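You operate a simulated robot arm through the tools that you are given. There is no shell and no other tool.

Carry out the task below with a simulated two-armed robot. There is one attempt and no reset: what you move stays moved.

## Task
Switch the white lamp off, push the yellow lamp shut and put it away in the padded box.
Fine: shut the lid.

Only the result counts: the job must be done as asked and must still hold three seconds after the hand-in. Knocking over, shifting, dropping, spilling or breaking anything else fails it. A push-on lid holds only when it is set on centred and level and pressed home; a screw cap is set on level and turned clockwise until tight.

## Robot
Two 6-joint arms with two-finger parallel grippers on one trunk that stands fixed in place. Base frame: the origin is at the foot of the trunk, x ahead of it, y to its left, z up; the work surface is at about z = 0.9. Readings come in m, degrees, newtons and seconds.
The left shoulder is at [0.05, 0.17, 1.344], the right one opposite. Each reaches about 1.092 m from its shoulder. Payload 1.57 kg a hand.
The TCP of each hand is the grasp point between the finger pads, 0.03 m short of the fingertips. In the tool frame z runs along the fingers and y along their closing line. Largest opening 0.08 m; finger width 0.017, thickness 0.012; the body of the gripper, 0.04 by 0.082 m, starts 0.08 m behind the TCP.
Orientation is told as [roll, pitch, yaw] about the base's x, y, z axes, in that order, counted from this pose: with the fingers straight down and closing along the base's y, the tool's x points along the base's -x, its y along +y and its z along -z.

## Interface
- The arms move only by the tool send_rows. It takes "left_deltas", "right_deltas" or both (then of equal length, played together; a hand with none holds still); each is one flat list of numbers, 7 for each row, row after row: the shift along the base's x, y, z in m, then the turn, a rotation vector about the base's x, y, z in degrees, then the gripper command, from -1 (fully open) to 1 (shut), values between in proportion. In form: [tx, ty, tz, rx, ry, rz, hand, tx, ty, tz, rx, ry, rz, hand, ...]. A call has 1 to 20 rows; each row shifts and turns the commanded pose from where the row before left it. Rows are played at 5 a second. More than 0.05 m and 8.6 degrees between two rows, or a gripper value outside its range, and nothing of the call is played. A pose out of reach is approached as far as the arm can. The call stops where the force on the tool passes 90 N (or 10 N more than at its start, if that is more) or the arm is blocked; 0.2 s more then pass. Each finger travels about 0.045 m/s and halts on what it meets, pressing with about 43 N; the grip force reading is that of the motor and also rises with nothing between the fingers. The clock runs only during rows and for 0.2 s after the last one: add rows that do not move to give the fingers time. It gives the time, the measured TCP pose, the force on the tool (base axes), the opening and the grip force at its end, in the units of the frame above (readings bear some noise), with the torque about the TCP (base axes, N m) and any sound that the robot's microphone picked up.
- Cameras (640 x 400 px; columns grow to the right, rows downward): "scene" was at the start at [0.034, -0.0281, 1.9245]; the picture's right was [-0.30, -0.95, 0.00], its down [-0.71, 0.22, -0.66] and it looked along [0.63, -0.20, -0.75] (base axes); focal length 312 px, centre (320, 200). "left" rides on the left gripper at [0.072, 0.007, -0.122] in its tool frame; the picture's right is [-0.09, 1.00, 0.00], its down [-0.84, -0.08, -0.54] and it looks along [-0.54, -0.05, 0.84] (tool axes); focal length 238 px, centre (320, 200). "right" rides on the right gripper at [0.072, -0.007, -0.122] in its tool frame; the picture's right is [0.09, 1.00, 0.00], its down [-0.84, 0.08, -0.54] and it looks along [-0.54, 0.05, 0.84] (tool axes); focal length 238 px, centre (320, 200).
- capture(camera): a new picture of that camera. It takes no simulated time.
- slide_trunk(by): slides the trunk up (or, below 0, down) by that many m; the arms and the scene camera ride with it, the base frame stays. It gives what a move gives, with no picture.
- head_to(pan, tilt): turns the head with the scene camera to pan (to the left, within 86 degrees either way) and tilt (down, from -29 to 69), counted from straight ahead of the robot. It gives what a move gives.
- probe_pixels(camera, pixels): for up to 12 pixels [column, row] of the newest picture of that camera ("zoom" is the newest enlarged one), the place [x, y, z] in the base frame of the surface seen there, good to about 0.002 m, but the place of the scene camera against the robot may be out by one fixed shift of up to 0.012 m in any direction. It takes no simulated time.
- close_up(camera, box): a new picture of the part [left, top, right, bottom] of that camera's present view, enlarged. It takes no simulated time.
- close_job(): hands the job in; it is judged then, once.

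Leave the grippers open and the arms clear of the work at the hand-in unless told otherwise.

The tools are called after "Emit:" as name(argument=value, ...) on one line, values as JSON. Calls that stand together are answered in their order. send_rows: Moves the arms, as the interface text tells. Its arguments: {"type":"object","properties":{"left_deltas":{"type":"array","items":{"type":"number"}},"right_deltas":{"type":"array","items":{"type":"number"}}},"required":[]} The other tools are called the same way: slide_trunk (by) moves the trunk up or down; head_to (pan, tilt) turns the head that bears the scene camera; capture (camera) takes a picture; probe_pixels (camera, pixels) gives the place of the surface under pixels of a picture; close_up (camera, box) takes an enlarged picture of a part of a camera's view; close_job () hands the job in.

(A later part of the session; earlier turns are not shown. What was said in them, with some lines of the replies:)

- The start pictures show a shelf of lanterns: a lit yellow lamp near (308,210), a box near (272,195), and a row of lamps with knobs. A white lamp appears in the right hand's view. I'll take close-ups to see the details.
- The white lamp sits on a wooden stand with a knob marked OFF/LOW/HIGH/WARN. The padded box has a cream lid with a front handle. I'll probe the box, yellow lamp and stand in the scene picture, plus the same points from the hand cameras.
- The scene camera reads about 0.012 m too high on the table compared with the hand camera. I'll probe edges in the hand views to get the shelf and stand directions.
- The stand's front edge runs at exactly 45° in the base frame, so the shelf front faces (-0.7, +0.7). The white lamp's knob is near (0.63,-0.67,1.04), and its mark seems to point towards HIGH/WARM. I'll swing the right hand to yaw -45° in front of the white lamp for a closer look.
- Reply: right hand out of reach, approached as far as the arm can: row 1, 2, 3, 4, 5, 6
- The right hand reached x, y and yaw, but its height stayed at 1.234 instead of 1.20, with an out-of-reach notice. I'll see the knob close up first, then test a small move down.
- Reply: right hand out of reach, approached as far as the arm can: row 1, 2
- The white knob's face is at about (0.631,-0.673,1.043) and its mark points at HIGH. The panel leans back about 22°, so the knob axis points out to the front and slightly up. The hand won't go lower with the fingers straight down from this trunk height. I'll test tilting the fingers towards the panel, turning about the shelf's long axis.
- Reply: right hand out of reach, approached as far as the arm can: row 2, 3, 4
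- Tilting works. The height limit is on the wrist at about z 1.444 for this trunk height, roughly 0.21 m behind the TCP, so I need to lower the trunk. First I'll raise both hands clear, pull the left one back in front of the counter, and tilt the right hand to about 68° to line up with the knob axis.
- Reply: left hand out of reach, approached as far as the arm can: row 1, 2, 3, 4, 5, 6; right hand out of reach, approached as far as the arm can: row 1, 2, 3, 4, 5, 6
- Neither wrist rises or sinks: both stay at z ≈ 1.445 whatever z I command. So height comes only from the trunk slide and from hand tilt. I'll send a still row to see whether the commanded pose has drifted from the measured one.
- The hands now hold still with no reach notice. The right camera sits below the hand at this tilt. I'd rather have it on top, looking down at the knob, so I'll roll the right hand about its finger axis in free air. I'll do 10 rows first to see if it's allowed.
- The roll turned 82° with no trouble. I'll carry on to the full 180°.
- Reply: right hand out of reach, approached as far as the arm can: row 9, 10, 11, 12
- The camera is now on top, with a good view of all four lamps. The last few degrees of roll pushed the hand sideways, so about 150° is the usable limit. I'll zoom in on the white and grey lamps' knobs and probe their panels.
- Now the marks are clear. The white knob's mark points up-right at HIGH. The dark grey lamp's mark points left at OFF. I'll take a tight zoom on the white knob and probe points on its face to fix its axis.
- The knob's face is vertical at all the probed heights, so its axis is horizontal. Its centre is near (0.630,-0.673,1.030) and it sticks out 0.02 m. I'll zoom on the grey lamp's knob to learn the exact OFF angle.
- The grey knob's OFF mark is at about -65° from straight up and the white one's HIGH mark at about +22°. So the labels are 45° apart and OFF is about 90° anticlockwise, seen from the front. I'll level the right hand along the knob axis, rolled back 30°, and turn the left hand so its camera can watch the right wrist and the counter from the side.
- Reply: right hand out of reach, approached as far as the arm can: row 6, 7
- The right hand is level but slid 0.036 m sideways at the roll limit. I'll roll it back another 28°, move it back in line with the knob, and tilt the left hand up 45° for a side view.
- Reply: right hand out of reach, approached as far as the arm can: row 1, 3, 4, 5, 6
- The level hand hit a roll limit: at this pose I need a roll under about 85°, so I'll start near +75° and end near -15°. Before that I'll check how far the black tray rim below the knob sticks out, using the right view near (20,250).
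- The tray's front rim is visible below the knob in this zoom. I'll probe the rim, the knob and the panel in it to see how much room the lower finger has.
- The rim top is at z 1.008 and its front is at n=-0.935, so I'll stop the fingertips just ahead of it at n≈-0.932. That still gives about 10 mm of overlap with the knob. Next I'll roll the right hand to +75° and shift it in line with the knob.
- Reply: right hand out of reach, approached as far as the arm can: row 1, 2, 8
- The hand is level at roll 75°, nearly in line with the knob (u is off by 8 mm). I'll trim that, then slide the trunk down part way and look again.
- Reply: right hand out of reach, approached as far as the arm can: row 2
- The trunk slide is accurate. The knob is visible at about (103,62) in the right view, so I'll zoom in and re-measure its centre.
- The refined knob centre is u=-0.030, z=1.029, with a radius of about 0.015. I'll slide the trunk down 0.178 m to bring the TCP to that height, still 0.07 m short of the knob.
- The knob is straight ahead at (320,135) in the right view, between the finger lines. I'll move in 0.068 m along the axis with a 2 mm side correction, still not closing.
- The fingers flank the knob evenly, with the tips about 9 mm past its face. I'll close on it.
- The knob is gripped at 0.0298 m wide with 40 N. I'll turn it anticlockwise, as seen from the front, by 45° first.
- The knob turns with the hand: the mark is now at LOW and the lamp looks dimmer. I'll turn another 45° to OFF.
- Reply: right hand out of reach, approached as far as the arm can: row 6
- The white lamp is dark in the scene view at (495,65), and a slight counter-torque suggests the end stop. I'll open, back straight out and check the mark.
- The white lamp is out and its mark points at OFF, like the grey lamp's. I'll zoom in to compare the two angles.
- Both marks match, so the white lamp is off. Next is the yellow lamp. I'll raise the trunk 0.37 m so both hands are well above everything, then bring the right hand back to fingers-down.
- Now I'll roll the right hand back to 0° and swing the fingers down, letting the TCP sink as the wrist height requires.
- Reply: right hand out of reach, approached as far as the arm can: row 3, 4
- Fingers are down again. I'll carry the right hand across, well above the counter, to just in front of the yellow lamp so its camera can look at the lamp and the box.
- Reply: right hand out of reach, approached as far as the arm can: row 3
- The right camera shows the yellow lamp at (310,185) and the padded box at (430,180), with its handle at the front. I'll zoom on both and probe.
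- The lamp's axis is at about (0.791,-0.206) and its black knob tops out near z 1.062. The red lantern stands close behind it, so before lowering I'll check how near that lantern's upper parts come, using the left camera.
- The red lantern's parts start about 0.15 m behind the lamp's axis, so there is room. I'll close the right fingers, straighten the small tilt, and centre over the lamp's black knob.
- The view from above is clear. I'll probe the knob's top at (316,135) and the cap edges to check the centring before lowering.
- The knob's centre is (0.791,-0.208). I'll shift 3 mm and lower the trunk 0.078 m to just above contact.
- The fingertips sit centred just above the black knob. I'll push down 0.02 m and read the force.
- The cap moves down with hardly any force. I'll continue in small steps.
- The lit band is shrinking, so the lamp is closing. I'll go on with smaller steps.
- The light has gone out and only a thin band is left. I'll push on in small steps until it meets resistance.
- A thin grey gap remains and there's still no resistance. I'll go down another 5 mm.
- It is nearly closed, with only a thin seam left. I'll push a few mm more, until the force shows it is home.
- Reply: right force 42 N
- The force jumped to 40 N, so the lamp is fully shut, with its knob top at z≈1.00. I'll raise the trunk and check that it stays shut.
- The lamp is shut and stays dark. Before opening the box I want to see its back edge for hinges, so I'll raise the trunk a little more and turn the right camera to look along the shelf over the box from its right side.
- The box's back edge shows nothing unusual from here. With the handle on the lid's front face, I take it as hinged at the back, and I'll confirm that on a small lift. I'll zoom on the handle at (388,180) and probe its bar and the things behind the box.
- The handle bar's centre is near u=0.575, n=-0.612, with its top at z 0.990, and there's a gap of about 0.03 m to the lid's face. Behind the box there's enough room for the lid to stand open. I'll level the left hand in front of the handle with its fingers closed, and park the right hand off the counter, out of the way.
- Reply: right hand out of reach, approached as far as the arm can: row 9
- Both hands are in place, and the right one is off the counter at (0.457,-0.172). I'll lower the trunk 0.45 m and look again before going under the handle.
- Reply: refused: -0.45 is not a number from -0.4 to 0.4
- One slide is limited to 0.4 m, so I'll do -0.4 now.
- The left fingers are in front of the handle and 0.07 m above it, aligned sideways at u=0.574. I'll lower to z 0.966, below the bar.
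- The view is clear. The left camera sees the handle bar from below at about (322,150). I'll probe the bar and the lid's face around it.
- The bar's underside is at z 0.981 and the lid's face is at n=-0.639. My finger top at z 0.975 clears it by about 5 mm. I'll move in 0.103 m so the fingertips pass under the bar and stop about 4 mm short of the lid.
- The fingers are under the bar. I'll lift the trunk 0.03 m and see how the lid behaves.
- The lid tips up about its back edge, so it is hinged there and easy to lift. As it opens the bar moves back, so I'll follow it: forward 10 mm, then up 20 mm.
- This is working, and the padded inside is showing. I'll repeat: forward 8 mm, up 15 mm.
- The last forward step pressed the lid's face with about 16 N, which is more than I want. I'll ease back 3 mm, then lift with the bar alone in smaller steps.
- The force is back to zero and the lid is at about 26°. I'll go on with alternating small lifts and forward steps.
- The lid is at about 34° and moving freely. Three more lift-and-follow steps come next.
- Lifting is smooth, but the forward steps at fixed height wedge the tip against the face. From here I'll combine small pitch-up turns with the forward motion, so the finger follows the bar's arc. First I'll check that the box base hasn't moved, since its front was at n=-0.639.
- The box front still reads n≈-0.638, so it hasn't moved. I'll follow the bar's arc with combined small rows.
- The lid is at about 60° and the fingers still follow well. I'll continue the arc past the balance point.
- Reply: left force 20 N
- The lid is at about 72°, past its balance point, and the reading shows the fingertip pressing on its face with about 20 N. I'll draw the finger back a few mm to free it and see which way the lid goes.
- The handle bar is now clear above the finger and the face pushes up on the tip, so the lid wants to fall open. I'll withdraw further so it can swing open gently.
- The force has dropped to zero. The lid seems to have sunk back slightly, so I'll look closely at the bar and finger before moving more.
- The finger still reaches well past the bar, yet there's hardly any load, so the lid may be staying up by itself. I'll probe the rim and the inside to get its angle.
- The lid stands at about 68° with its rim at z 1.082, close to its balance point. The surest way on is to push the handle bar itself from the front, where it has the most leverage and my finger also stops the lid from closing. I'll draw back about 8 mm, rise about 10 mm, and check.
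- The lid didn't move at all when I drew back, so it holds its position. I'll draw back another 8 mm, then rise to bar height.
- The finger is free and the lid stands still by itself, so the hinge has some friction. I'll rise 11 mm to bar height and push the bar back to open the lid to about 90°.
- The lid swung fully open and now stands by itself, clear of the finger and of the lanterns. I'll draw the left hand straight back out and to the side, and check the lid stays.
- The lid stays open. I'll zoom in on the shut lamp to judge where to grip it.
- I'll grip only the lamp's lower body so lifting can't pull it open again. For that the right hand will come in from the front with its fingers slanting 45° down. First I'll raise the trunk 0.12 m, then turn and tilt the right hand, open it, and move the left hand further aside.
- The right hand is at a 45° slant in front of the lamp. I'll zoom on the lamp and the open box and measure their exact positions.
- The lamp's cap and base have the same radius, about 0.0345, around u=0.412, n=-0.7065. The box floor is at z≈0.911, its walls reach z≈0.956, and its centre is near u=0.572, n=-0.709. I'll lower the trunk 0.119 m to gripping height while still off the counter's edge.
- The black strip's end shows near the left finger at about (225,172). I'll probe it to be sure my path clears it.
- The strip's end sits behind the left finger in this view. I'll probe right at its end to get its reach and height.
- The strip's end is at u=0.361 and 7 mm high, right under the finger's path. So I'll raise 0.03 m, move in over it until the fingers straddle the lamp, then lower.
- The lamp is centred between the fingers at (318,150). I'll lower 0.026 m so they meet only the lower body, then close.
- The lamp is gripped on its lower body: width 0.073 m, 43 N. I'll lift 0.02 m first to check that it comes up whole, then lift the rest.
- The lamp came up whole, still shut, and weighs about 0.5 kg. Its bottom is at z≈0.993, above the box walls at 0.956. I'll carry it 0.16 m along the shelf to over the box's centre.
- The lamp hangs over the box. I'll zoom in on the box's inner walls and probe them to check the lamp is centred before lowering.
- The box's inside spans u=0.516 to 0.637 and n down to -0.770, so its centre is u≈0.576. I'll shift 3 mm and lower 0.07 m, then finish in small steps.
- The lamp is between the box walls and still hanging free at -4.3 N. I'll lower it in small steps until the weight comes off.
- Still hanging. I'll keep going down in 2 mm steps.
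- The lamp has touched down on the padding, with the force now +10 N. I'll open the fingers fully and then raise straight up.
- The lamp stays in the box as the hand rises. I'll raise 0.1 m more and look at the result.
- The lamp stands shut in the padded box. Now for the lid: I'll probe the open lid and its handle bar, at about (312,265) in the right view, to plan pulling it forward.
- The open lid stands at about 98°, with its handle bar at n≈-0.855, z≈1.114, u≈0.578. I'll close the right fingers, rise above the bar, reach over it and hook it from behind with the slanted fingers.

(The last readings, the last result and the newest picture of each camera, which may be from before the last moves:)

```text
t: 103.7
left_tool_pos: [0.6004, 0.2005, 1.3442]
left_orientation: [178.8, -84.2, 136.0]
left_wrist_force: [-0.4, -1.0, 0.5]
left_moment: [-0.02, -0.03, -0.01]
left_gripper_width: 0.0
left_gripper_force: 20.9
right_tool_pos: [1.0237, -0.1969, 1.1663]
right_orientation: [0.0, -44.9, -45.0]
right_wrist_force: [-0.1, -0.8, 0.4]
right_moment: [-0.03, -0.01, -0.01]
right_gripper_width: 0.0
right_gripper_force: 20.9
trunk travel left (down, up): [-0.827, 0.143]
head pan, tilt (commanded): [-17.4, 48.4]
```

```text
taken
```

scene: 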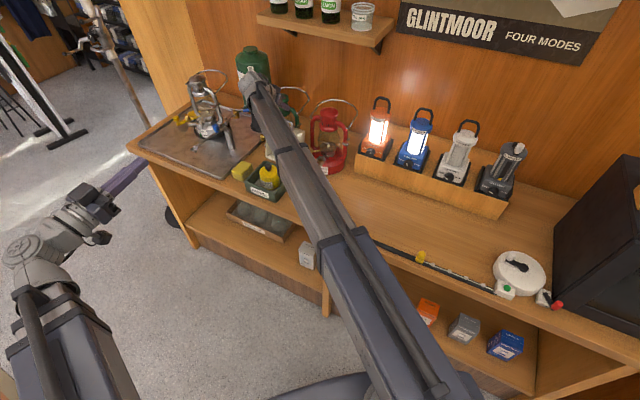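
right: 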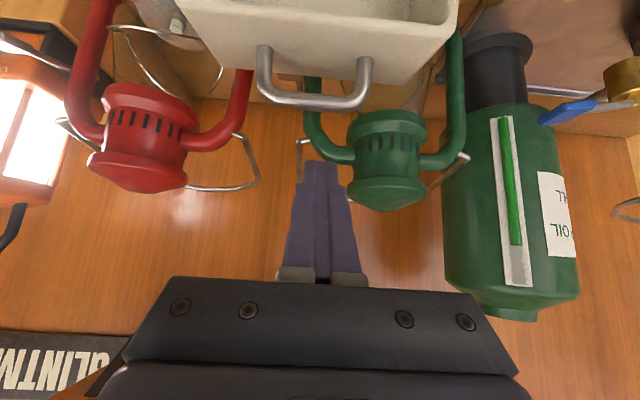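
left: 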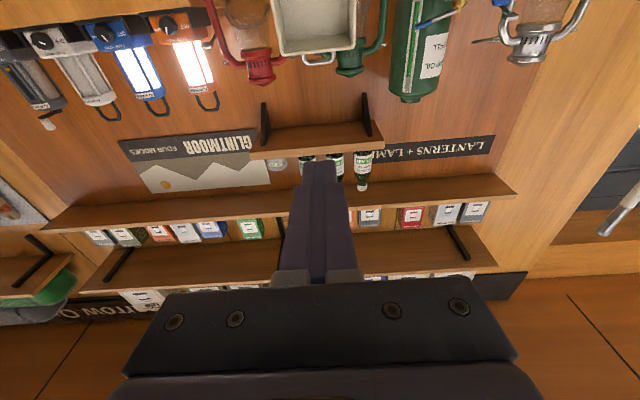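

The reach works. The bar is at (313,103) in the right view, and the green lantern's top at (385,150) is close behind. I'll probe both before lowering.

Emit:
probe_pixels(camera="right", pixels=[[290, 103], [313, 106], [340, 107], [313, 102], [270, 95], [362, 95], [355, 150], [345, 155], [365, 190], [385, 205], [300, 145], [180, 170]])

Emit:
close_up(camera="right", box=[220, 30, 470, 220])

```text
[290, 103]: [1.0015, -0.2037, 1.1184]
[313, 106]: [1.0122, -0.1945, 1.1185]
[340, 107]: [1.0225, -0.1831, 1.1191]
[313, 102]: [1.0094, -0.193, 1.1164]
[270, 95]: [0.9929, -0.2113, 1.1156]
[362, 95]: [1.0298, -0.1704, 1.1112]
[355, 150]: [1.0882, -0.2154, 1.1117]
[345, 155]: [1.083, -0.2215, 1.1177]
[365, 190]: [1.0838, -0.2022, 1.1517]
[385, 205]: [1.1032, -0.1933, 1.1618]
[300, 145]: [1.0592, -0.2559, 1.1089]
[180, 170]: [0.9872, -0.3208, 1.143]
```

```text
2.11 times, centred on (345, 125) of right
```

zoom: 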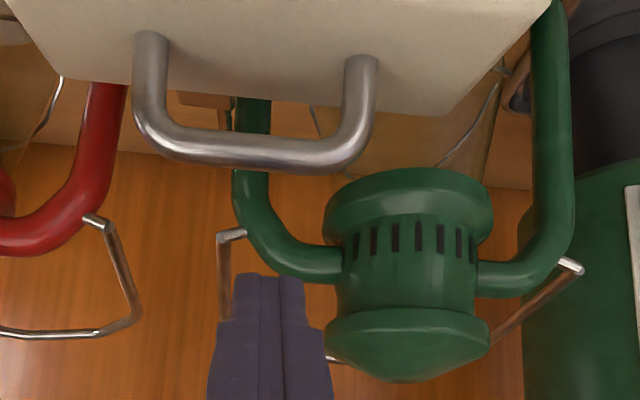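

The bar's centre is near u=0.578, n=-0.855, z=1.116. The green lantern's nearest part is about 2 cm beyond my fingertip's target. I'll trim the position and lower the hooked finger behind the bar.

Emit:
send_rows(right_deltas=[0.0005, -0.0055, 0, 0, 0, 0, 1, 0.0005, -0.0055, 0, 0, 0, 0, 1, 0, 0, 0, 0, 0, 0, 1])

Emit:
slide_trunk(by=-0.03)

Emit:
capture(camera="right")

Emit:
close_up(camera="scene", box=[200, 60, 340, 190])

```text
t: 104.5
left_tool_pos: [0.6004, 0.1995, 1.3436]
left_orientation: [179.0, -84.2, 135.9]
left_wrist_force: [0.8, 0.1, -0.2]
left_moment: [0.01, -0.01, 0.02]
left_gripper_width: 0.0001
left_gripper_force: 21.3
right_tool_pos: [1.0245, -0.2094, 1.1659]
right_orientation: [-0.1, -44.8, -44.8]
right_wrist_force: [0.0, 0.2, -0.1]
right_moment: [0.01, 0.0, 0.01]
right_gripper_width: 0.0
right_gripper_force: 21.4
trunk travel left (down, up): [-0.827, 0.143]
head pan, tilt (commanded): [-17.4, 48.4]
```

```text
t: 105.3
left_tool_pos: [0.5997, 0.1996, 1.3145]
left_orientation: [178.8, -84.1, 136.0]
left_wrist_force: [0.1, 0.3, -0.4]
left_moment: [0.0, -0.01, 0.01]
left_gripper_width: 0.0001
left_gripper_force: 21.4
right_tool_pos: [1.0251, -0.2079, 1.1361]
right_orientation: [-0.1, -44.9, -44.9]
right_wrist_force: [-0.3, 1.1, -0.8]
right_moment: [-0.02, 0.0, 0.01]
right_gripper_width: 0.0
right_gripper_force: 21.7
trunk travel left (down, up): [-0.797, 0.173]
head pan, tilt (commanded): [-17.4, 48.4]
```

```text
taken
```

right: 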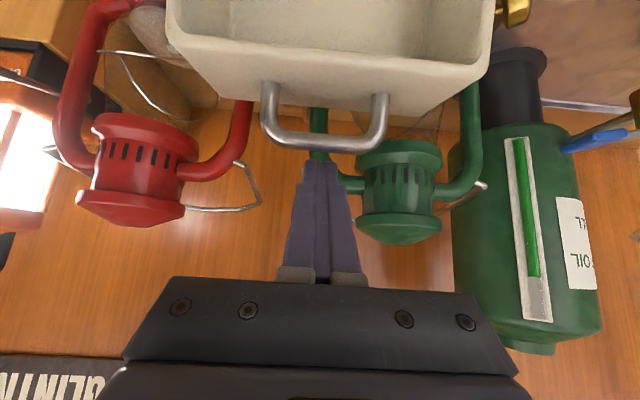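

```text
3.08 times, centred on (270, 125) of scene
```

zoom: 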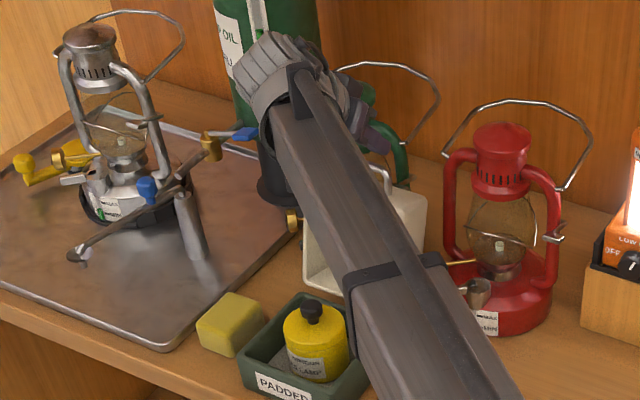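

The finger is still just above the bar. I'll lower another 14 mm so its tip drops behind it.

Emit:
slide_trunk(by=-0.014)

Emit:
close_up(camera="right", box=[220, 60, 440, 220])

```text
t: 105.9
left_tool_pos: [0.5989, 0.1994, 1.3002]
left_orientation: [178.8, -84.2, 136.0]
left_wrist_force: [0.1, -0.4, -0.1]
left_moment: [0.0, 0.01, 0.06]
left_gripper_width: 0.0
left_gripper_force: 20.8
right_tool_pos: [1.0242, -0.2089, 1.1233]
right_orientation: [0.0, -45.0, -44.9]
right_wrist_force: [-0.6, -0.2, -0.1]
right_moment: [-0.01, 0.0, 0.0]
right_gripper_width: 0.0
right_gripper_force: 21.9
trunk travel left (down, up): [-0.783, 0.187]
head pan, tilt (commanded): [-17.4, 48.4]
```

```text
2.50 times, centred on (330, 140) of right
```

zoom: 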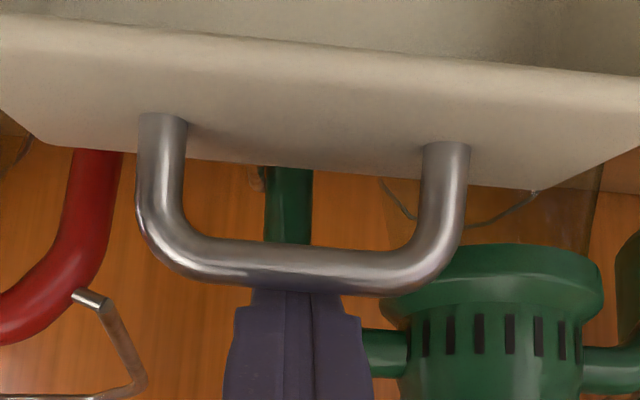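

The tip is now hidden behind the bar, so it is hooked. I'll pull gently forward 0.04 m and watch the lid.

Emit:
send_rows(right_deltas=[-0.0057, 0.0057, 0, 0, 0, 0, 1, -0.0057, 0.0057, 0, 0, 0, 0, 1, -0.0057, 0.0057, 0, 0, 0, 0, 1, -0.0057, 0.0057, 0, 0, 0, 0, 1, -0.0057, 0.0057, 0, 0, 0, 0, 1, 0, 0, 0, 0, 0, 0, 1])

Emit:
close_up(camera="right", box=[220, 60, 440, 220])

Emit:
close_up(camera="scene", box=[200, 60, 340, 190])

```text
t: 107.3
left_tool_pos: [0.5923, 0.2008, 1.304]
left_orientation: [177.1, -84.1, 137.9]
left_wrist_force: [0.2, 0.6, 0.4]
left_moment: [-0.02, 0.02, 0.01]
left_gripper_width: 0.0
left_gripper_force: 20.9
right_tool_pos: [0.9933, -0.181, 1.1318]
right_orientation: [0.2, -46.1, -44.7]
right_wrist_force: [20.6, -4.7, 83.6]
right_moment: [0.91, 0.25, -0.18]
right_gripper_width: 0.0
right_gripper_force: 21.8
trunk travel left (down, up): [-0.783, 0.187]
head pan, tilt (commanded): [-17.4, 48.4]
```

```text
2.50 times, centred on (330, 140) of right
```

zoom: 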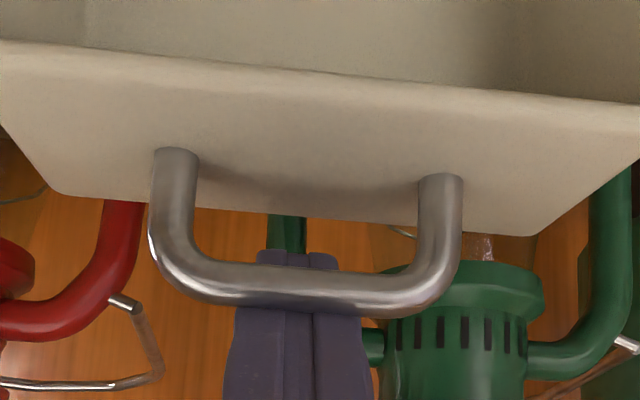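

```text
3.08 times, centred on (270, 125) of scene
```

zoom: 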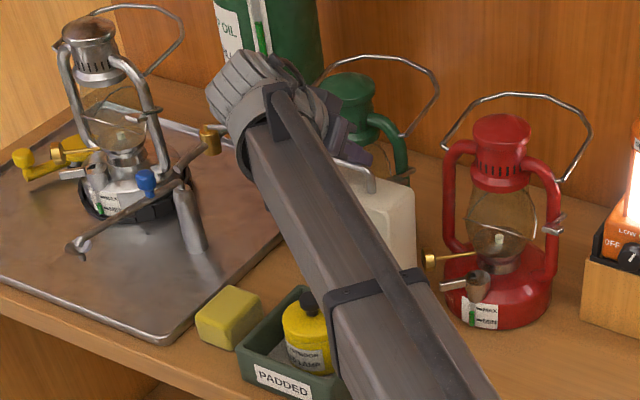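

The lid has turned from about 98° to 87°, but the slanted finger is wedging and pressing up at 84 N, because the bar rises as it comes forward. I'll relieve that by raising the trunk a little before pulling on.

Emit:
slide_trunk(by=0.008)

Emit:
close_up(camera="right", box=[220, 60, 440, 220])

```text
t: 107.9
left_tool_pos: [0.5978, 0.2008, 1.3083]
left_orientation: [178.2, -84.1, 136.7]
left_wrist_force: [0.4, -0.1, -0.1]
left_moment: [-0.01, -0.02, 0.0]
left_gripper_width: 0.0
left_gripper_force: 20.6
right_tool_pos: [0.9922, -0.1805, 1.1324]
right_orientation: [0.1, -45.0, -45.0]
right_wrist_force: [3.0, -2.0, 22.5]
right_moment: [0.38, -0.03, 0.01]
right_gripper_width: 0.0
right_gripper_force: 21.2
trunk travel left (down, up): [-0.791, 0.179]
head pan, tilt (commanded): [-17.4, 48.4]
```

```text
2.50 times, centred on (330, 140) of right
```

zoom: 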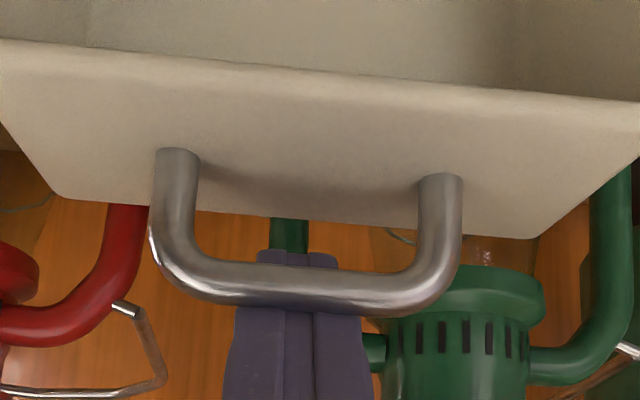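

The force is down to 22 N. I'll raise 3 mm more, then pull on with a small rise in each row.

Emit:
slide_trunk(by=0.003)

Emit:
send_rows(right_deltas=[-0.0057, 0.0057, 0.0016, -0.42, -0.42, 0, 1, -0.0057, 0.0057, 0.0016, -0.42, -0.42, 0, 1, 0, 0, 0, 0, 0, 0, 1])

Emit:
close_up(camera="right", box=[220, 60, 440, 220])

```text
t: 108.4
left_tool_pos: [0.5995, 0.1995, 1.3117]
left_orientation: [178.8, -84.1, 136.0]
left_wrist_force: [-0.3, 0.5, 0.3]
left_moment: [-0.02, -0.01, 0.01]
left_gripper_width: 0.0
left_gripper_force: 21.7
right_tool_pos: [0.9958, -0.1796, 1.1331]
right_orientation: [0.1, -44.8, -45.0]
right_wrist_force: [0.5, -0.1, -0.7]
right_moment: [0.01, -0.02, 0.02]
right_gripper_width: 0.0
right_gripper_force: 21.2
trunk travel left (down, up): [-0.794, 0.176]
head pan, tilt (commanded): [-17.4, 48.4]
```

```text
t: 109.2
left_tool_pos: [0.5994, 0.2008, 1.3112]
left_orientation: [178.8, -84.2, 136.0]
left_wrist_force: [-0.9, -0.5, 0.2]
left_moment: [-0.02, -0.01, 0.01]
left_gripper_width: 0.0
left_gripper_force: 21.3
right_tool_pos: [0.9848, -0.1682, 1.1364]
right_orientation: [0.0, -46.1, -44.9]
right_wrist_force: [0.5, 0.3, -0.4]
right_moment: [-0.02, 0.01, -0.01]
right_gripper_width: 0.0
right_gripper_force: 21.4
trunk travel left (down, up): [-0.794, 0.176]
head pan, tilt (commanded): [-17.4, 48.4]
```

```text
2.50 times, centred on (330, 140) of right
```

zoom: 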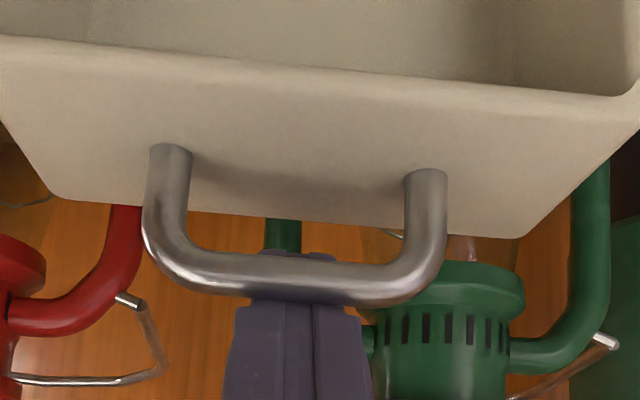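

No force now. I'll probe the bar to see whether the lid followed.

Emit:
capture(camera="right")

Emit:
probe_pixels(camera="right", pixels=[[300, 168], [318, 171], [340, 172], [265, 135], [370, 140], [300, 125], [300, 95], [350, 100]])

```text
taken
```

right: 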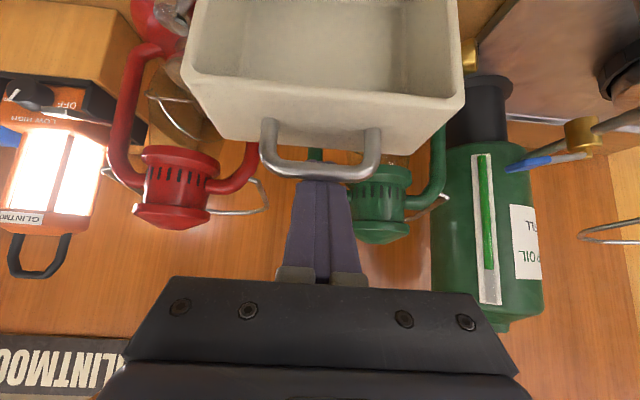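

```text
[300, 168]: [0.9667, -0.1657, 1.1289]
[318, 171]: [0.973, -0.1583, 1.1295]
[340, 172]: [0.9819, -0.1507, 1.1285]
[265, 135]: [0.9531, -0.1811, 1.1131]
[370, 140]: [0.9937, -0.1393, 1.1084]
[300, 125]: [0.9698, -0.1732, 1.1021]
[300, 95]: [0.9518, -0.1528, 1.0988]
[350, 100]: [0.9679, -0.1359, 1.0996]
```

The bar has come forward to n≈-0.803 (lid about 81°) with no force. From here the bar only falls as it comes forward, so a level pull works. I'll pull 0.06 m.

Emit:
send_rows(right_deltas=[-0.0053, 0.0053, 0, 0, 0, 0, 1, -0.0053, 0.0053, 0, 0, 0, 0, 1, -0.0053, 0.0053, 0, 0, 0, 0, 1, -0.0053, 0.0053, 0, 0, 0, 0, 1, -0.0053, 0.0053, 0, 0, 0, 0, 1, -0.0053, 0.0053, 0, 0, 0, 0, 1, -0.0053, 0.0053, 0, 0, 0, 0, 1, -0.0053, 0.0053, 0, 0, 0, 0, 1, 0, 0, 0, 0, 0, 0, 1])

Emit:
capture(camera="right")

Emit:
close_up(camera="scene", box=[200, 60, 340, 190])

```text
t: 111.2
left_tool_pos: [0.6003, 0.1988, 1.3105]
left_orientation: [179.0, -84.3, 136.0]
left_wrist_force: [0.1, -1.2, 0.0]
left_moment: [0.0, 0.03, 0.01]
left_gripper_width: 0.0
left_gripper_force: 20.4
right_tool_pos: [0.9434, -0.1274, 1.1369]
right_orientation: [0.1, -46.0, -44.9]
right_wrist_force: [-0.4, -0.6, 1.3]
right_moment: [-0.01, -0.01, -0.02]
right_gripper_width: 0.0
right_gripper_force: 21.3
trunk travel left (down, up): [-0.794, 0.176]
head pan, tilt (commanded): [-17.4, 48.4]
```

```text
taken
```

right: 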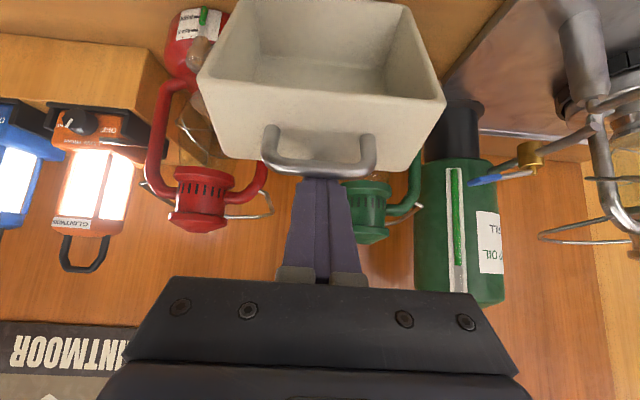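

```text
3.08 times, centred on (270, 125) of scene
```

zoom: 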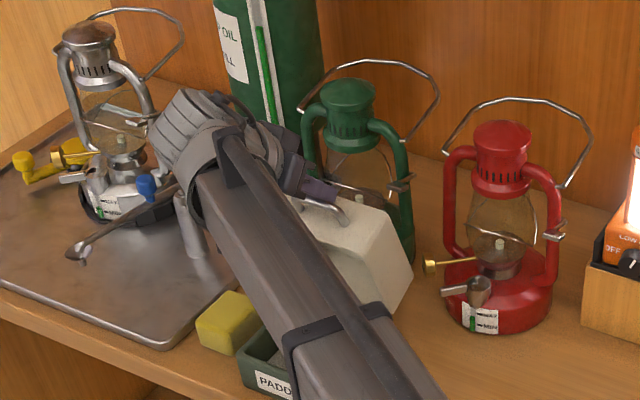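

The lid follows smoothly to about 65°. I'll lower the trunk 10 mm to stay behind the bar as it starts to drop, then pull 0.03 m more.

Emit:
slide_trunk(by=-0.008)

Emit:
send_rows(right_deltas=[-0.0053, 0.0053, 0, 0, 0, 0, 1, -0.0053, 0.0053, 0, 0, 0, 0, 1, -0.0053, 0.0053, 0, 0, 0, 0, 1, 0, 0, 0, 0, 0, 0, 1])

Emit:
capture(camera="right")

Emit:
probe_pixels(camera="right", pixels=[[300, 165], [318, 168], [318, 172], [340, 168], [300, 100], [240, 80], [400, 95], [318, 60]])

```text
t: 111.8
left_tool_pos: [0.5968, 0.2014, 1.3053]
left_orientation: [178.1, -84.1, 136.8]
left_wrist_force: [0.4, 0.2, 0.4]
left_moment: [-0.02, 0.01, 0.02]
left_gripper_width: 0.0
left_gripper_force: 20.9
right_tool_pos: [0.9422, -0.1248, 1.1332]
right_orientation: [0.1, -46.4, -44.7]
right_wrist_force: [1.0, 5.1, 34.0]
right_moment: [-0.26, -0.38, 0.14]
right_gripper_width: 0.0002
right_gripper_force: 21.6
trunk travel left (down, up): [-0.786, 0.184]
head pan, tilt (commanded): [-17.4, 48.4]
```

```text
t: 112.8
left_tool_pos: [0.5995, 0.1988, 1.3018]
left_orientation: [178.7, -84.2, 136.0]
left_wrist_force: [-0.4, 0.6, 0.5]
left_moment: [-0.02, 0.02, 0.01]
left_gripper_width: 0.0002
left_gripper_force: 20.9
right_tool_pos: [0.9262, -0.1126, 1.1283]
right_orientation: [0.0, -46.0, -45.0]
right_wrist_force: [-0.2, 0.7, 3.7]
right_moment: [-0.02, 0.0, -0.03]
right_gripper_width: 0.0
right_gripper_force: 20.8
trunk travel left (down, up): [-0.786, 0.184]
head pan, tilt (commanded): [-17.4, 48.4]
```

```text
taken
```

right: 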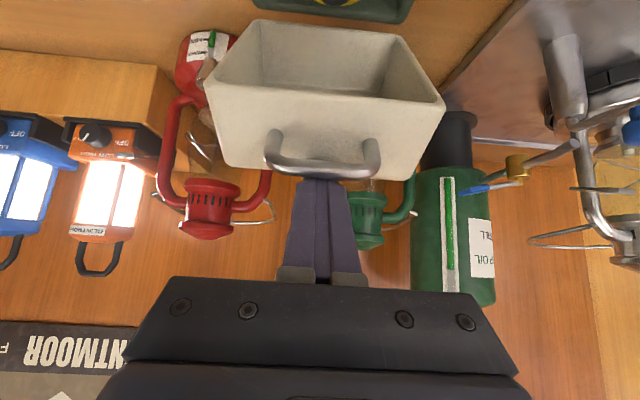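

```text
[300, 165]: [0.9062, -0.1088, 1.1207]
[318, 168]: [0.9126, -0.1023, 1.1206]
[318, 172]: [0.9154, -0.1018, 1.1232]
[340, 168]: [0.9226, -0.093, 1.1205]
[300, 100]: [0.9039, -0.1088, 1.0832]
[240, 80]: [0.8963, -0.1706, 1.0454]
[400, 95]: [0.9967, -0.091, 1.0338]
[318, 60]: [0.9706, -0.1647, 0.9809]
```

The lid is at about 56°. I'll go on, pulling first and then lowering each time.

Emit:
send_rows(right_deltas=[-0.0057, 0.0057, 0, 0, 0, 0, 1, -0.0057, 0.0057, 0, 0, 0, 0, 1, -0.0057, 0.0057, 0, 0, 0, 0, 1, 0, 0, 0, 0, 0, 0, 1])

Emit:
slide_trunk(by=-0.007)

Emit:
capture(camera="right")

Emit:
probe_pixels(camera="right", pixels=[[300, 165], [318, 168], [318, 172], [340, 168], [300, 100], [240, 80], [400, 95], [318, 60]])

Emit:
close_up(camera="scene", box=[200, 60, 340, 190])

```text
t: 113.8
left_tool_pos: [0.6001, 0.1991, 1.3019]
left_orientation: [178.8, -84.2, 136.0]
left_wrist_force: [0.0, 0.4, -0.3]
left_moment: [0.0, 0.02, -0.02]
left_gripper_width: 0.0
left_gripper_force: 21.2
right_tool_pos: [0.9102, -0.0949, 1.1291]
right_orientation: [0.0, -46.1, -44.8]
right_wrist_force: [0.3, 1.2, -0.2]
right_moment: [-0.02, 0.01, 0.02]
right_gripper_width: 0.0
right_gripper_force: 21.5
trunk travel left (down, up): [-0.786, 0.184]
head pan, tilt (commanded): [-17.4, 48.4]
```

```text
t: 114.3
left_tool_pos: [0.5996, 0.1996, 1.2966]
left_orientation: [178.8, -84.2, 136.0]
left_wrist_force: [-0.6, -0.2, 0.4]
left_moment: [0.01, 0.02, -0.03]
left_gripper_width: 0.0
left_gripper_force: 21.3
right_tool_pos: [0.9096, -0.0955, 1.122]
right_orientation: [0.0, -46.2, -44.9]
right_wrist_force: [0.2, -0.4, 0.0]
right_moment: [-0.01, -0.01, 0.0]
right_gripper_width: 0.0
right_gripper_force: 21.0
trunk travel left (down, up): [-0.779, 0.191]
head pan, tilt (commanded): [-17.4, 48.4]
```

```text
taken
```

right: 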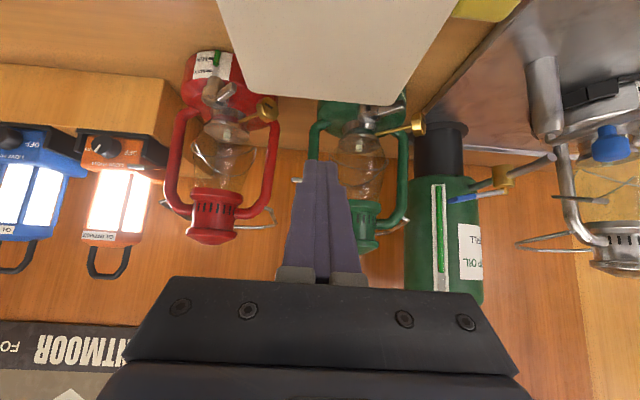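

```text
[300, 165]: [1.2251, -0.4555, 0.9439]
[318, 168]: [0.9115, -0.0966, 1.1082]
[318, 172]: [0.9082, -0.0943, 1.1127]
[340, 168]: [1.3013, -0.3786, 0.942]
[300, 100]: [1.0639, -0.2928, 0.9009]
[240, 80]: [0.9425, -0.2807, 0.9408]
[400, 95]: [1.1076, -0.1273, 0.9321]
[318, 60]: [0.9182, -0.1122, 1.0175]
```

```text
3.08 times, centred on (270, 125) of scene
```

zoom: 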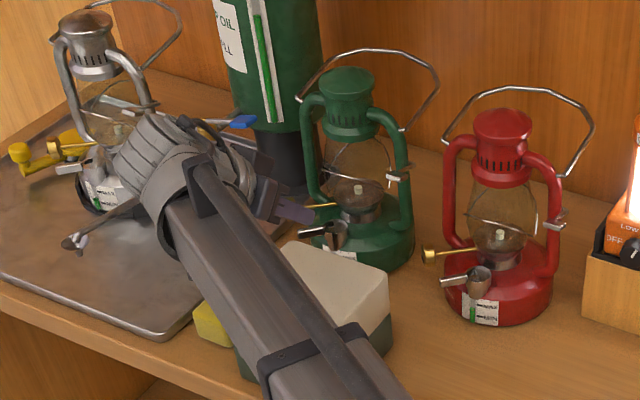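

The lid dropped shut by itself from there; its top reads z≈1.0175, the same as at the start. I'll raise the hand, draw it back and inspect the seam.

Emit:
slide_trunk(by=0.05)

Emit:
send_rows(right_deltas=[-0.03, 0.03, 0, 0, 0, 0, 1, -0.03, 0.03, 0, 0, 0, 0, 1, -0.03, 0.03, 0, 0, 0, 0, 1, -0.03, 0.03, 0, 0, 0, 0, 1, 0, 0, 0, 0, 0, 0, 1])

Emit:
capture(camera="right")

Emit:
capture(camera="scene")

```text
t: 115.2
left_tool_pos: [0.5997, 0.1998, 1.348]
left_orientation: [178.8, -84.1, 135.9]
left_wrist_force: [-0.2, 0.2, 0.4]
left_moment: [0.01, 0.02, -0.02]
left_gripper_width: 0.0
left_gripper_force: 22.0
right_tool_pos: [0.91, -0.0942, 1.1717]
right_orientation: [-0.1, -46.1, -44.9]
right_wrist_force: [-0.3, -0.5, 0.1]
right_moment: [-0.02, 0.0, 0.03]
right_gripper_width: 0.0
right_gripper_force: 21.5
trunk travel left (down, up): [-0.829, 0.141]
head pan, tilt (commanded): [-17.4, 48.4]
```

```text
t: 116.4
left_tool_pos: [0.5991, 0.2011, 1.3467]
left_orientation: [178.9, -84.2, 135.8]
left_wrist_force: [-0.4, -0.1, 0.0]
left_moment: [-0.03, -0.03, 0.02]
left_gripper_width: 0.0
left_gripper_force: 20.9
right_tool_pos: [0.7883, 0.0243, 1.1714]
right_orientation: [0.0, -46.1, -44.9]
right_wrist_force: [-0.3, -0.1, -0.9]
right_moment: [0.01, -0.01, 0.0]
right_gripper_width: 0.0
right_gripper_force: 22.0
trunk travel left (down, up): [-0.829, 0.141]
head pan, tilt (commanded): [-17.4, 48.4]
```

```text
taken
```

right: 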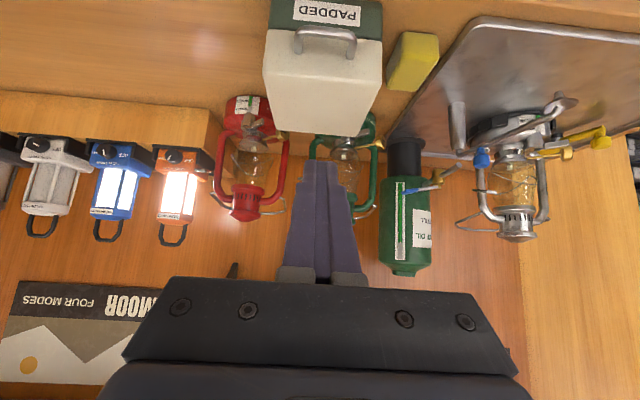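

```text
taken
```

scene: 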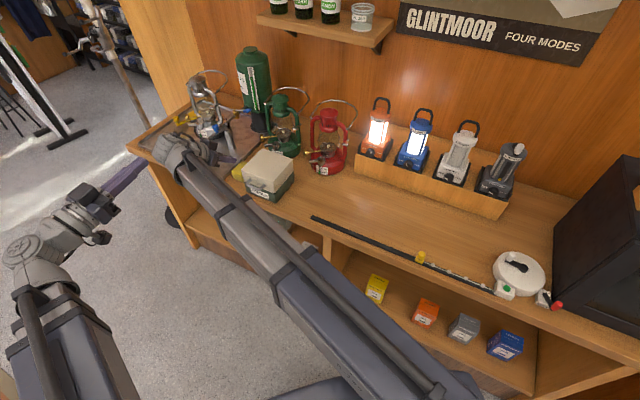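

The box looks shut. I'll zoom in on the seam and probe the lid's top at its corners to compare with the start (z≈1.016–1.017 all over).

Emit:
close_up(camera="right", box=[250, 0, 450, 140])

Emit:
probe_pixels(camera="right", pixels=[[275, 75], [375, 80], [290, 125], [355, 128], [325, 100], [295, 45], [352, 50], [322, 32], [275, 30], [375, 35], [322, 12], [340, 36]])

Emit:
close_up(camera="scene", box=[230, 135, 310, 215])

```text
2.86 times, centred on (350, 70) of right
```

zoom: 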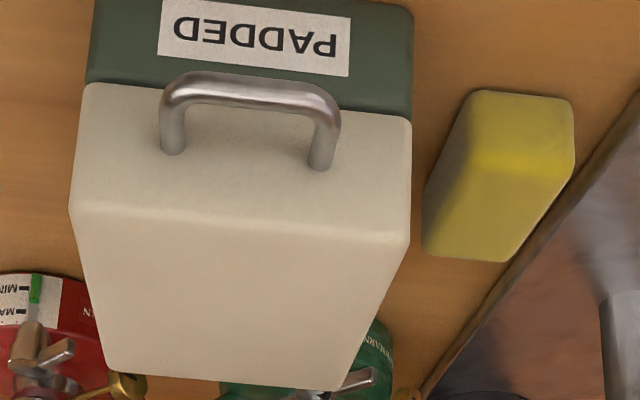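

```text
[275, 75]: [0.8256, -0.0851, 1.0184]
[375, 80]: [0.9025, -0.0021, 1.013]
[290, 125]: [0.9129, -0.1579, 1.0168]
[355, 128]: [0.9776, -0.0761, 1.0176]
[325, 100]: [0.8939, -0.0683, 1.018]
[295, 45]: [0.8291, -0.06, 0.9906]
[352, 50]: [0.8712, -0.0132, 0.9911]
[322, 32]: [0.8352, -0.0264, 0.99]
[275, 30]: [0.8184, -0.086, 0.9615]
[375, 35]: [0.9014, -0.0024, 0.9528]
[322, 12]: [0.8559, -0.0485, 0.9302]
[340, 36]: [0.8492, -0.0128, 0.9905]
```

```text
5.00 times, centred on (270, 175) of scene
```

zoom: 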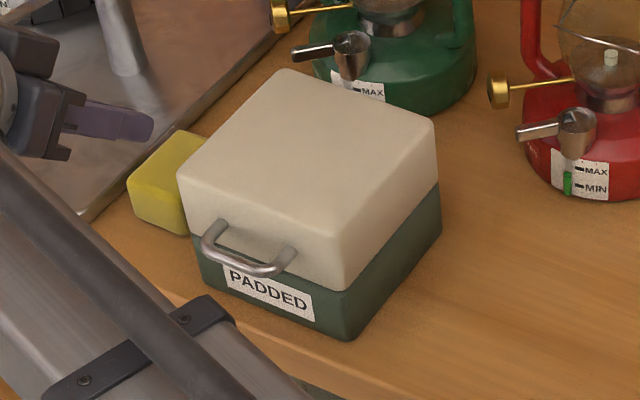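

The lid's top, seam and handle (z 0.990) all read as they did at the start, and the box hasn't moved. To be certain it's fully home I'll press lightly on the lid near its front with the closed fingertips.

Emit:
send_rows(right_deltas=[0.021, -0.021, 0, 0, 0, 0, 1, 0.021, -0.021, 0, 0, 0, 0, 1, 0.021, -0.021, 0, 0, 0, 0, 1, 0.021, -0.021, 0, 0, 0, 0, 1, 0, 0, 0, 0, 0, 0, 1])

Emit:
slide_trunk(by=-0.115)

Emit:
capture(camera="right")

Emit:
close_up(camera="scene", box=[190, 80, 330, 200])

```text
t: 117.6
left_tool_pos: [0.5987, 0.201, 1.3448]
left_orientation: [178.8, -84.2, 136.0]
left_wrist_force: [0.0, 0.0, -0.7]
left_moment: [-0.03, 0.02, 0.01]
left_gripper_width: 0.0001
left_gripper_force: 21.2
right_tool_pos: [0.8716, -0.0575, 1.1708]
right_orientation: [0.1, -46.2, -44.9]
right_wrist_force: [0.0, 0.4, -0.5]
right_moment: [0.0, 0.0, 0.02]
right_gripper_width: 0.0001
right_gripper_force: 21.5
trunk travel left (down, up): [-0.829, 0.141]
head pan, tilt (commanded): [-17.4, 48.4]
```

```text
t: 119.1
left_tool_pos: [0.6006, 0.1989, 1.2314]
left_orientation: [178.8, -84.2, 136.0]
left_wrist_force: [-0.7, -0.6, 0.0]
left_moment: [-0.01, 0.02, -0.04]
left_gripper_width: 0.0001
left_gripper_force: 21.4
right_tool_pos: [0.8726, -0.0573, 1.0575]
right_orientation: [0.0, -46.3, -44.9]
right_wrist_force: [-0.2, -0.2, -0.2]
right_moment: [0.01, -0.04, 0.01]
right_gripper_width: 0.0001
right_gripper_force: 21.9
trunk travel left (down, up): [-0.714, 0.256]
head pan, tilt (commanded): [-17.4, 48.4]
```

```text
taken
```

right: 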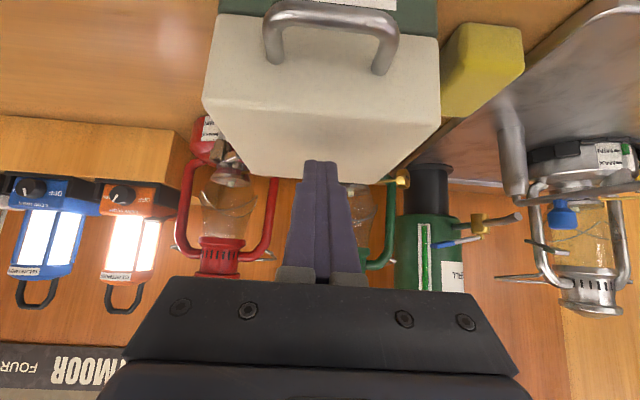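

```text
3.33 times, centred on (260, 140) of scene
```

zoom: 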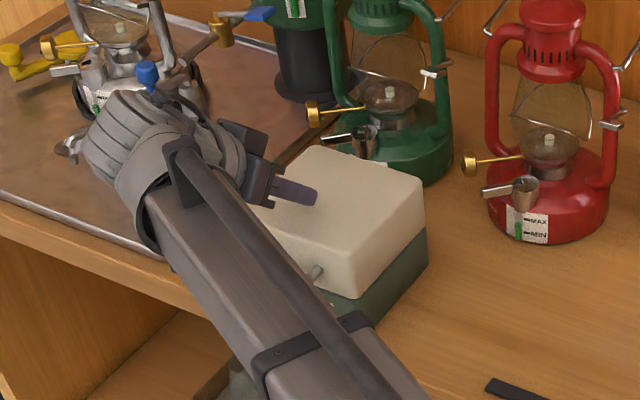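

The fingertip is 13 mm above the lid's front part. I'll lower 10 mm, then use small steps to a light press.

Emit:
slide_trunk(by=-0.01)

Emit:
slide_trunk(by=-0.003)

Emit:
slide_trunk(by=-0.002)

```text
t: 119.7
left_tool_pos: [0.5997, 0.1998, 1.222]
left_orientation: [178.8, -84.3, 136.0]
left_wrist_force: [0.5, 0.3, 0.3]
left_moment: [0.02, -0.03, 0.01]
left_gripper_width: 0.0
left_gripper_force: 21.2
right_tool_pos: [0.8726, -0.0571, 1.0469]
right_orientation: [0.1, -46.2, -44.9]
right_wrist_force: [0.2, -0.6, 0.8]
right_moment: [-0.02, 0.0, -0.03]
right_gripper_width: 0.0
right_gripper_force: 21.1
trunk travel left (down, up): [-0.704, 0.266]
head pan, tilt (commanded): [-17.4, 48.4]
```

```text
t: 120.2
left_tool_pos: [0.5994, 0.2004, 1.2174]
left_orientation: [178.8, -84.2, 135.9]
left_wrist_force: [0.1, -0.5, 0.1]
left_moment: [-0.02, 0.0, 0.0]
left_gripper_width: 0.0001
left_gripper_force: 21.8
right_tool_pos: [0.8729, -0.0571, 1.0435]
right_orientation: [0.0, -46.2, -44.9]
right_wrist_force: [0.6, -0.2, 2.1]
right_moment: [-0.02, -0.01, 0.02]
right_gripper_width: 0.0
right_gripper_force: 21.1
trunk travel left (down, up): [-0.701, 0.269]
head pan, tilt (commanded): [-17.4, 48.4]
```

```text
t: 120.7
left_tool_pos: [0.5988, 0.1991, 1.2176]
left_orientation: [178.4, -84.2, 136.3]
left_wrist_force: [0.3, 0.2, -0.1]
left_moment: [-0.03, -0.01, -0.02]
left_gripper_width: 0.0
left_gripper_force: 21.2
right_tool_pos: [0.8724, -0.057, 1.0439]
right_orientation: [-0.1, -46.4, -44.9]
right_wrist_force: [4.3, 0.5, 17.2]
right_moment: [-0.17, -0.28, -0.04]
right_gripper_width: 0.0
right_gripper_force: 21.1
trunk travel left (down, up): [-0.699, 0.271]
head pan, tilt (commanded): [-17.4, 48.4]
```

At 17 N the lid doesn't give at all, so it is fully shut. I'll raise the trunk, open both grippers and draw both arms clear of the counter.

Emit:
slide_trunk(by=0.2)

Emit:
send_rows(left_deltas=[0, 0, 0, 0, 0, 0, 0, 0, 0, 0, 0, 0, 0, -1, 0, 0, 0, 0, 0, 0, -1, 0, 0, 0, 0, 0, 0, -1, 0, 0, 0, 0, 0, 0, -1, 0, 0, 0, 0, 0, 0, -1, 0, 0, 0, 0, 0, 0, -1, 0, 0, 0, 0, 0, 0, -1, 0, 0, 0, 0, 0, 0, -1, 0, 0, 0, 0, 0, 0, -1], right_deltas=[-0.025, 0.025, 0, 0, 0, 0, 0, -0.025, 0.025, 0, 0, 0, 0, -1, -0.035, -0.015, 0, 0, 0, 0, -1, -0.035, -0.015, 0, 0, 0, 0, -1, -0.035, -0.015, 0, 0, 0, 0, -1, -0.035, -0.015, 0, 0, 0, 0, -1, -0.035, -0.015, 0, 0, 0, 0, -1, -0.035, -0.015, 0, 0, 0, 0, -1, -0.035, -0.015, 0, 0, 0, 0, -1, 0, 0, 0, 0, 0, 0, -1])

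Emit:
capture(camera="scene")

Emit:
capture(camera="right")

Emit:
capture(camera="left")

```text
t: 122.9
left_tool_pos: [0.6001, 0.1989, 1.4148]
left_orientation: [179.0, -84.2, 135.9]
left_wrist_force: [-0.2, 0.4, -0.3]
left_moment: [0.0, 0.03, 0.0]
left_gripper_width: 0.0002
left_gripper_force: 21.2
right_tool_pos: [0.8723, -0.0575, 1.2414]
right_orientation: [0.0, -46.3, -44.9]
right_wrist_force: [0.0, 0.1, -1.2]
right_moment: [-0.01, 0.02, 0.04]
right_gripper_width: 0.0002
right_gripper_force: 20.7
trunk travel left (down, up): [-0.899, 0.071]
head pan, tilt (commanded): [-17.4, 48.4]
```

```text
t: 125.1
left_tool_pos: [0.5995, 0.1996, 1.4154]
left_orientation: [179.1, -84.2, 135.6]
left_wrist_force: [-0.2, -0.2, -0.2]
left_moment: [0.01, 0.01, 0.0]
left_gripper_width: 0.0797
left_gripper_force: 0.1
right_tool_pos: [0.5791, -0.1134, 1.2419]
right_orientation: [-0.1, -46.1, -44.9]
right_wrist_force: [0.0, -0.3, -1.1]
right_moment: [0.01, 0.0, -0.01]
right_gripper_width: 0.0801
right_gripper_force: 0.0
trunk travel left (down, up): [-0.899, 0.071]
head pan, tilt (commanded): [-17.4, 48.4]
```

```text
taken
```

scene: 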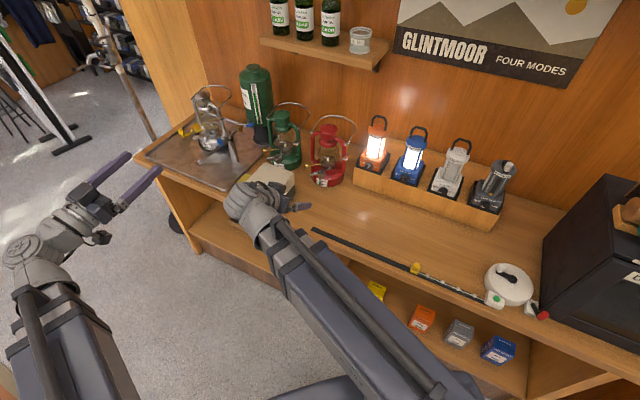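

```text
taken
```

right: 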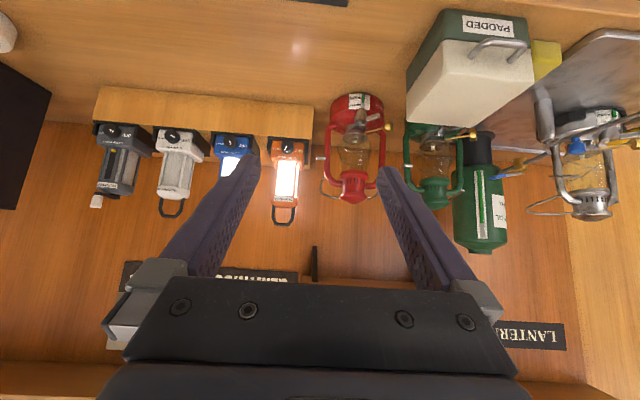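

```text
taken
```

left: 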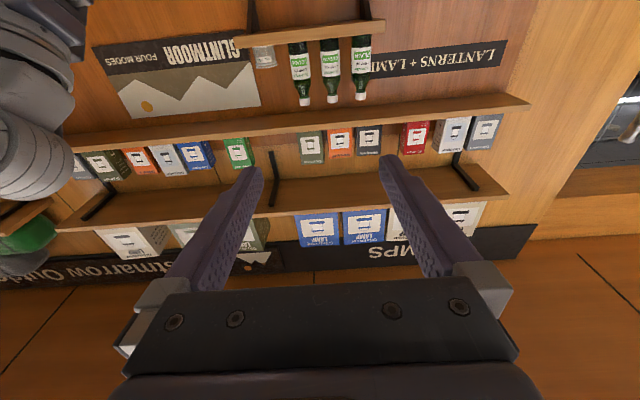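

Both grippers are open and the arms are off the counter. I'll make a final check: white lamp and box in close-up, and neighbouring items against their starting places.

Emit:
close_up(camera="right", box=[380, 0, 600, 160])

Emit:
close_up(camera="right", box=[80, 80, 330, 230])

Emit:
probe_pixels(camera="right", pixels=[[470, 70], [430, 90], [510, 90], [495, 42], [480, 22], [440, 20], [352, 100], [545, 55], [174, 136], [287, 146], [234, 142]])

```text
2.50 times, centred on (490, 80) of right
```

zoom: 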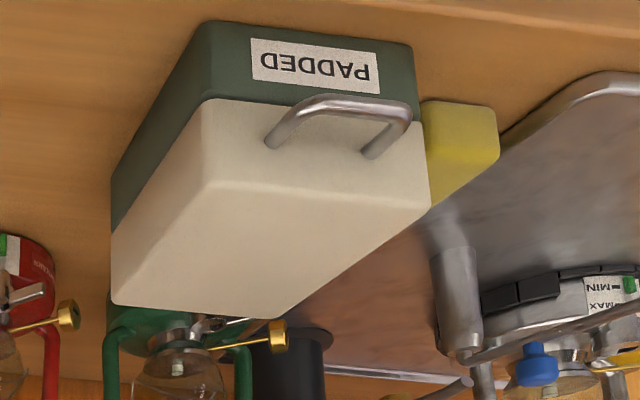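

```text
2.56 times, centred on (205, 155) of right
```

zoom: 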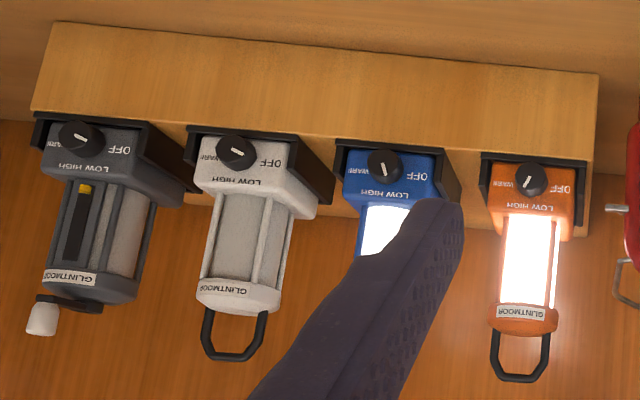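

```text
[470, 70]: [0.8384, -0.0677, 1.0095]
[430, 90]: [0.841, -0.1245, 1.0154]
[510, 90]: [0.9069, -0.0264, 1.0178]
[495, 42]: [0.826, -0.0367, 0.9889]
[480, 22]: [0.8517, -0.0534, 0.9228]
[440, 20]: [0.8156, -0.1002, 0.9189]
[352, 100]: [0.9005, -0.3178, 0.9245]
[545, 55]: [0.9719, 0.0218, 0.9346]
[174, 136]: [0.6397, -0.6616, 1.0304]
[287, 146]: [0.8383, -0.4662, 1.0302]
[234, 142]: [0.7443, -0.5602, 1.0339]
```

Everything checks out. The white lamp is dark with its mark at OFF, the shut yellow lamp is inside the padded box, the lid is closed flush, and nothing else has moved. I'm handing the job in.

Emit:
close_job()

```text
The job is handed in.
```

The job is done and handed in.

- **White lamp:** switched off. It is dark, and its knob mark points at OFF.
- **Yellow lamp:** pushed fully shut, its light out, and standing upright in the padded box.
- **Lid:** closed. A light press of about 17 N on top showed no give, and its height matched the start.

The probes on the box matched the start, and the pictures showed nothing else on the counter moved. Both grippers were left open and both arms are clear of the counter.

The lid dropped the last part of the way shut under its own weight, from roughly 55°. I checked the box afterwards and it had not moved.
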